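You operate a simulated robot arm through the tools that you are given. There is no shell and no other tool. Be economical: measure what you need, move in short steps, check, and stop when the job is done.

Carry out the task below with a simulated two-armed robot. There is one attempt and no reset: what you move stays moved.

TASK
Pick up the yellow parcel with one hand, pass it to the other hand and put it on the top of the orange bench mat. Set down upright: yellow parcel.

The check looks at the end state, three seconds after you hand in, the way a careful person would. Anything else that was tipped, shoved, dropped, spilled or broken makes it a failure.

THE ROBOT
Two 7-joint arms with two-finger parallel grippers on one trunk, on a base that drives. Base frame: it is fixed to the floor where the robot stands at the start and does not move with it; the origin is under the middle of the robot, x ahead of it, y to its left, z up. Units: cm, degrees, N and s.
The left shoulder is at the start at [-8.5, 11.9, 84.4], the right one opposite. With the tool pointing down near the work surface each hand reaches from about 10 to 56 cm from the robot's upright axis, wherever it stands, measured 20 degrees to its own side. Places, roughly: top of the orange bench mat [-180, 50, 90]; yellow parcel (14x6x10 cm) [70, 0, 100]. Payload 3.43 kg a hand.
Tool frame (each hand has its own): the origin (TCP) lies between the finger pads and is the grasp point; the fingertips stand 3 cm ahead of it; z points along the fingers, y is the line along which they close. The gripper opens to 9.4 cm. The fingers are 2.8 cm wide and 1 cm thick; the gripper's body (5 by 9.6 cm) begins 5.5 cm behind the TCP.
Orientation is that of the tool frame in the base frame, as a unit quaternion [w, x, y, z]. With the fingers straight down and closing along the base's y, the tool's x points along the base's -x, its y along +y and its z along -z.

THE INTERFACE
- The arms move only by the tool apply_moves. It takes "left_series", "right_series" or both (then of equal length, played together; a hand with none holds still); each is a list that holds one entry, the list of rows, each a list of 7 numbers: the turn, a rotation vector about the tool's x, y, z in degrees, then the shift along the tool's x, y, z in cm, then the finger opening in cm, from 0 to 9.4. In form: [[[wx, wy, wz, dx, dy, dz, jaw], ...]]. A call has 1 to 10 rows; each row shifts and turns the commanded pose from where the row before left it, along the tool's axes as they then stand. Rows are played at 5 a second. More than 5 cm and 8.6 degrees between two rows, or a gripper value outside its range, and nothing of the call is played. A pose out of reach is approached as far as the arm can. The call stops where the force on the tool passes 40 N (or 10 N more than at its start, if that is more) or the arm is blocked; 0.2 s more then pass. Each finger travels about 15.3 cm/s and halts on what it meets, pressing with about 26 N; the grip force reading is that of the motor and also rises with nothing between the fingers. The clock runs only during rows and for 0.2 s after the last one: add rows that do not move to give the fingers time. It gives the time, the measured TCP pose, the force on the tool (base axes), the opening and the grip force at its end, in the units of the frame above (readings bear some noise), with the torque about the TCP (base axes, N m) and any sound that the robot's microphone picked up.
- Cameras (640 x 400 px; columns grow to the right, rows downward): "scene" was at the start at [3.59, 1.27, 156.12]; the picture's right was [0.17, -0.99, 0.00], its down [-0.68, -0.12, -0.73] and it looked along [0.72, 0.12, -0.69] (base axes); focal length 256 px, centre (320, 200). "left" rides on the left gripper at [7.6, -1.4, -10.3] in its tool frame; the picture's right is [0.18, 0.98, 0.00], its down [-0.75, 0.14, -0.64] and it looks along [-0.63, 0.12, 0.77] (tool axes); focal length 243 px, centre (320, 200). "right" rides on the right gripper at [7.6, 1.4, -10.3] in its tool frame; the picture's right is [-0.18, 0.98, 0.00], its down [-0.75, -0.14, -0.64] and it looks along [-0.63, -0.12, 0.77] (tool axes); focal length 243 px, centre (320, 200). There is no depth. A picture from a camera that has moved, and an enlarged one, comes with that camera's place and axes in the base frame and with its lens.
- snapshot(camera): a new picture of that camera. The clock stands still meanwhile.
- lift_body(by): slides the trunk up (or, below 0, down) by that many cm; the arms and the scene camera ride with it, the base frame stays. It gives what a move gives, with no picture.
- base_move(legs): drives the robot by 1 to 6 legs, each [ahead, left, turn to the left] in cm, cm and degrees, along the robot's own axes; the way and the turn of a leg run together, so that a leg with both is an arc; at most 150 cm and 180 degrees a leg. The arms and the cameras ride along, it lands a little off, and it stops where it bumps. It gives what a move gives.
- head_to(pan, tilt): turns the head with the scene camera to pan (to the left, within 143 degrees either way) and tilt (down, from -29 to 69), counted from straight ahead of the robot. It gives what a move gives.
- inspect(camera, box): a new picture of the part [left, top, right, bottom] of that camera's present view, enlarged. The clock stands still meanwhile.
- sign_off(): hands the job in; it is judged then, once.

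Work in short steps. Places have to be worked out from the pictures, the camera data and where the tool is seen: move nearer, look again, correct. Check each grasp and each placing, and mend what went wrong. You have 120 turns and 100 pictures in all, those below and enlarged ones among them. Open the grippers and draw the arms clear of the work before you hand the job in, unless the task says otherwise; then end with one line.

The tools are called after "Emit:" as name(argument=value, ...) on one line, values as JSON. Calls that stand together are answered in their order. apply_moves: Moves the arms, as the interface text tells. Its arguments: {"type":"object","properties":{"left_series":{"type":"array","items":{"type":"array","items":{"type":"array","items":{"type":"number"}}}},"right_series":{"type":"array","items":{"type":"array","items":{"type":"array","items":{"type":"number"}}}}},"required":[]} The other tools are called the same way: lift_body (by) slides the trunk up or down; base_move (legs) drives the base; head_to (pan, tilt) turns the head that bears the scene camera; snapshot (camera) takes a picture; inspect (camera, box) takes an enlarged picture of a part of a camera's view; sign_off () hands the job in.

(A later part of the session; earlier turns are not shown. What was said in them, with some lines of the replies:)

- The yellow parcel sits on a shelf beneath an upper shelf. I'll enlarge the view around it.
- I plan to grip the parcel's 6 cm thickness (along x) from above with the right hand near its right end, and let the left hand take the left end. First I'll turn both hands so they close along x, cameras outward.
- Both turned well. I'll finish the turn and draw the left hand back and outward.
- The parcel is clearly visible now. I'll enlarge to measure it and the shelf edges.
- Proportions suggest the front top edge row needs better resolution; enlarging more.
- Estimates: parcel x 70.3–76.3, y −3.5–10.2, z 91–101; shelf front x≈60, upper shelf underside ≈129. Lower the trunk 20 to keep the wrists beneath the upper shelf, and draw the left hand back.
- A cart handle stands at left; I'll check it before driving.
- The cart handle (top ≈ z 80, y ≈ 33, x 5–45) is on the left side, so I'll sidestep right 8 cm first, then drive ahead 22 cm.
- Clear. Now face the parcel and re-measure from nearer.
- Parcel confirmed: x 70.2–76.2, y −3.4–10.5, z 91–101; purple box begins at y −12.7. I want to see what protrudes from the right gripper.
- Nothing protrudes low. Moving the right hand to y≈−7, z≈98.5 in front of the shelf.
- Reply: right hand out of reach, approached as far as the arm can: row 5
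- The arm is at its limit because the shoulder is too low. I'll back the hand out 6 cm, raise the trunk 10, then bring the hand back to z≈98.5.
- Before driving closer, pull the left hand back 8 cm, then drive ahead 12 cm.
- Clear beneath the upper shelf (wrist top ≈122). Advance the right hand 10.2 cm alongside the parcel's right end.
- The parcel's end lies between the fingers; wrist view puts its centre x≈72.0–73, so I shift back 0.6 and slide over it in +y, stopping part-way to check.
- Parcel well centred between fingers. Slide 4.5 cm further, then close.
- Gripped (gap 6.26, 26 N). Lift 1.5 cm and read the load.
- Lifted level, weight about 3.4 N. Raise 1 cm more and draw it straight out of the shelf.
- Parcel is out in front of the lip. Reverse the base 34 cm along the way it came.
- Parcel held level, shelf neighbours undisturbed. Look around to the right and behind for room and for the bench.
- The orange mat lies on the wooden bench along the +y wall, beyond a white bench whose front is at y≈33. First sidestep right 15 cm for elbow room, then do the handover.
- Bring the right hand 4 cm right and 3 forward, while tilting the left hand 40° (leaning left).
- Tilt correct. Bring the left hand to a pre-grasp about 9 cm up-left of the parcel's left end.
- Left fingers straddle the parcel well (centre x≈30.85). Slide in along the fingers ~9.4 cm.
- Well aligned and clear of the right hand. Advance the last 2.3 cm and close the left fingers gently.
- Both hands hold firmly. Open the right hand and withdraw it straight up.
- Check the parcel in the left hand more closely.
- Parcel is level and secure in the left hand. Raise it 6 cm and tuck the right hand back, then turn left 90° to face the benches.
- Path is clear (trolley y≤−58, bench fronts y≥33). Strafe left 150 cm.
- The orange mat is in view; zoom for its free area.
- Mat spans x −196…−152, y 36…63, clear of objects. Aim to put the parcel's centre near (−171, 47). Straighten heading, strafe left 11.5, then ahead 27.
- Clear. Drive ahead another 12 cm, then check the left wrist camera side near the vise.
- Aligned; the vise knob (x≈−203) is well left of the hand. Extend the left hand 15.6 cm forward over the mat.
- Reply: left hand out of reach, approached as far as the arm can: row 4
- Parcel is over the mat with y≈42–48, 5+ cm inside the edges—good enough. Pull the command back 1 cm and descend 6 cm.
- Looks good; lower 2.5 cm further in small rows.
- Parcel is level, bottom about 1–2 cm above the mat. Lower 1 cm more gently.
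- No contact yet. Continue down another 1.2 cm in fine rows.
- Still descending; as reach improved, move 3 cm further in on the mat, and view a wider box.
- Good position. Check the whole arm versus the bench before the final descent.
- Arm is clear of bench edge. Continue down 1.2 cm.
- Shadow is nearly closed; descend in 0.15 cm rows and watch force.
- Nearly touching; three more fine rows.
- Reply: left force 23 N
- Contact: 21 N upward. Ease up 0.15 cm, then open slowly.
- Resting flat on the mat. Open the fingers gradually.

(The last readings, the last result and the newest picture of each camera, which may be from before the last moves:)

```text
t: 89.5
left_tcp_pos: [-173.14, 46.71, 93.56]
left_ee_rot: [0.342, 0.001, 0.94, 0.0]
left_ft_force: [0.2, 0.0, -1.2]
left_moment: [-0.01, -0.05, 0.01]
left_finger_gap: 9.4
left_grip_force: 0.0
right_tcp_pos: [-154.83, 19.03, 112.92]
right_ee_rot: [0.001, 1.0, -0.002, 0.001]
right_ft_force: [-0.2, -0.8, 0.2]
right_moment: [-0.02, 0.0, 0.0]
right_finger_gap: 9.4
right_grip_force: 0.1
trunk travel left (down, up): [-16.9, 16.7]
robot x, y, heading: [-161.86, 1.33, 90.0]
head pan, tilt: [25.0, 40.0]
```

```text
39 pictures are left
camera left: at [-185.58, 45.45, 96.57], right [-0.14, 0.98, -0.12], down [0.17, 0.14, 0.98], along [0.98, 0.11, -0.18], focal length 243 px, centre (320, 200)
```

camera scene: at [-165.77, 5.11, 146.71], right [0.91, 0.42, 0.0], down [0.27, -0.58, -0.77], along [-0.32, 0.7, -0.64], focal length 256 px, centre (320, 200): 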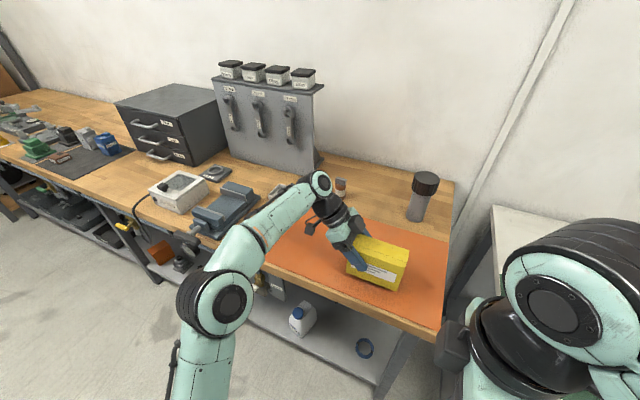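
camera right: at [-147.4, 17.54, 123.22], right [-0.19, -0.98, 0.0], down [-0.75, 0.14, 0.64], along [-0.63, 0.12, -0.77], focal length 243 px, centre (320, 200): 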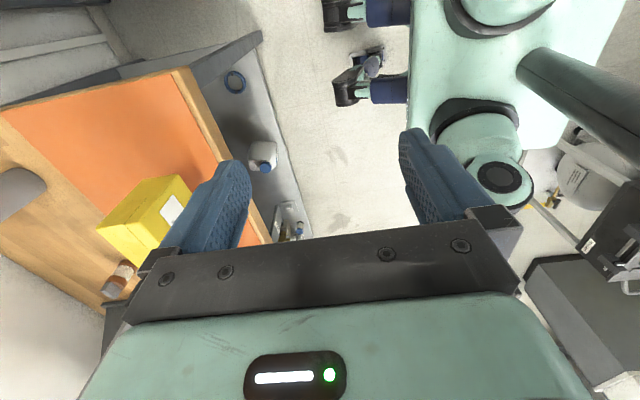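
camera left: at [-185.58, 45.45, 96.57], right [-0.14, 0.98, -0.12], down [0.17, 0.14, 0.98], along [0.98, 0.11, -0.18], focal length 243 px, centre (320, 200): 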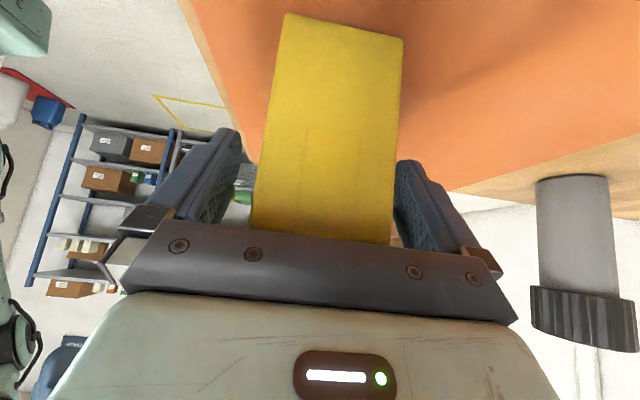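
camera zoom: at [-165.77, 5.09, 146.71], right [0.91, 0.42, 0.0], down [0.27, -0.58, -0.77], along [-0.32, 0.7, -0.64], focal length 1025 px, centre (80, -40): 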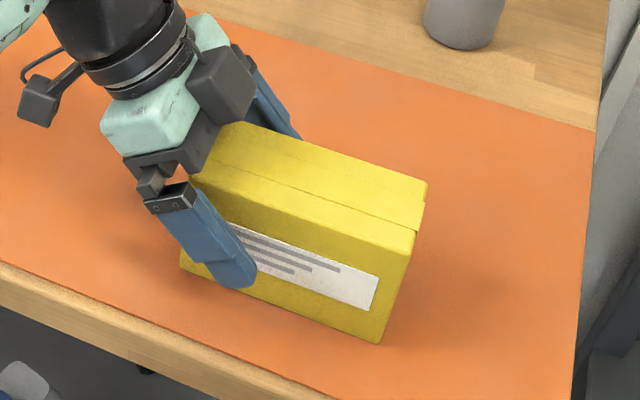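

Released and standing flat, both fingers clear. Withdraw along the fingers, then up.

Emit:
apply_moves(left_series=[[[0, 0, 0, 0, 0, -1.5, 9.4], [0, 0, 0, 0, 0, -2.5, 9.4], [0, 0, 0, 0, 0, -3, 9.4], [0, 0, 0, 0, 0, -3, 9.4], [0, 0, 0, -1.9, 0, -2.3, 9.4], [0, 0, 0, -1.9, 0, -2.3, 9.4], [0, 0, 0, 0, -4, 0, 9.4], [0, 0, 0, 0, -4, 0, 9.4], [0, 0, 0, 0, -4, 0, 9.4], [0, 0, 0, 0, -4, 0, 9.4]]])

Emit:
snapshot(camera="scene")

```text
t: 91.7
left_tcp_pos: [-179.0, 30.31, 104.09]
left_ee_rot: [0.342, 0.002, 0.94, 0.0]
left_ft_force: [0.3, -1.0, 0.2]
left_moment: [0.02, -0.04, -0.03]
left_finger_gap: 9.42
left_grip_force: 0.1
left hand out of reach, approached as far as the arm can: row 5, 6
right_tcp_pos: [-154.94, 18.98, 112.98]
right_ee_rot: [-0.001, 1.0, -0.002, 0.001]
right_ft_force: [0.6, -0.7, -0.4]
right_moment: [0.04, 0.01, -0.04]
right_finger_gap: 9.37
right_grip_force: 0.0
trunk travel left (down, up): [-16.9, 16.7]
robot x, y, heading: [-161.99, 1.11, 90.0]
head pan, tilt: [25.0, 40.0]
```

```text
38 pictures are left
camera scene: at [-165.74, 5.01, 146.71], right [0.91, 0.42, 0.0], down [0.27, -0.58, -0.77], along [-0.32, 0.7, -0.64], focal length 256 px, centre (320, 200)
```

scene: 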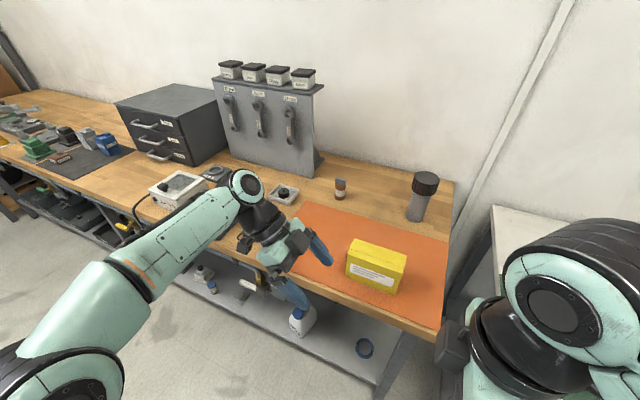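

Parcel stands upright on the mat, nothing disturbed. Back the base off 20 cm and take a last look.

Emit:
base_move(legs=[[-20, 0, 0]])

Emit:
snapshot(camera="scene")

```text
t: 93.3
left_tcp_pos: [-179.18, 10.89, 104.04]
left_ee_rot: [0.343, 0.003, 0.94, -0.001]
left_ft_force: [-1.0, -0.2, -0.4]
left_moment: [0.01, 0.01, -0.03]
left_finger_gap: 9.4
left_grip_force: 0.0
right_tcp_pos: [-155.01, -0.56, 112.93]
right_ee_rot: [-0.001, 1.0, -0.003, 0.0]
right_ft_force: [-0.6, 0.4, -0.7]
right_moment: [0.04, 0.01, -0.01]
right_finger_gap: 9.39
right_grip_force: 0.1
trunk travel left (down, up): [-16.9, 16.7]
robot x, y, heading: [-162.05, -17.86, 89.5]
head pan, tilt: [25.0, 40.0]
```

```text
37 pictures are left
camera scene: at [-165.86, -14.52, 146.71], right [0.91, 0.42, 0.0], down [0.27, -0.58, -0.77], along [-0.32, 0.7, -0.64], focal length 256 px, centre (320, 200)
```

scene: 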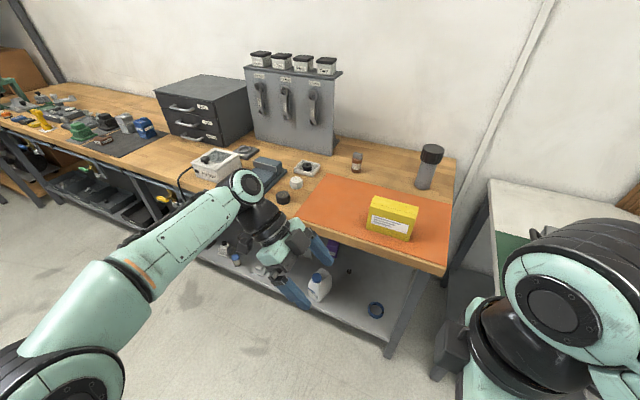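

The parcel stands upright on the orange mat, both hands are open and clear; handing in.

Emit:
sign_off()

```text
The job is handed in.
```

The yellow parcel was picked up with the right hand, passed to the left, and set upright on the orange bench mat; I saw nothing else disturbed, and both hands are open and clear.
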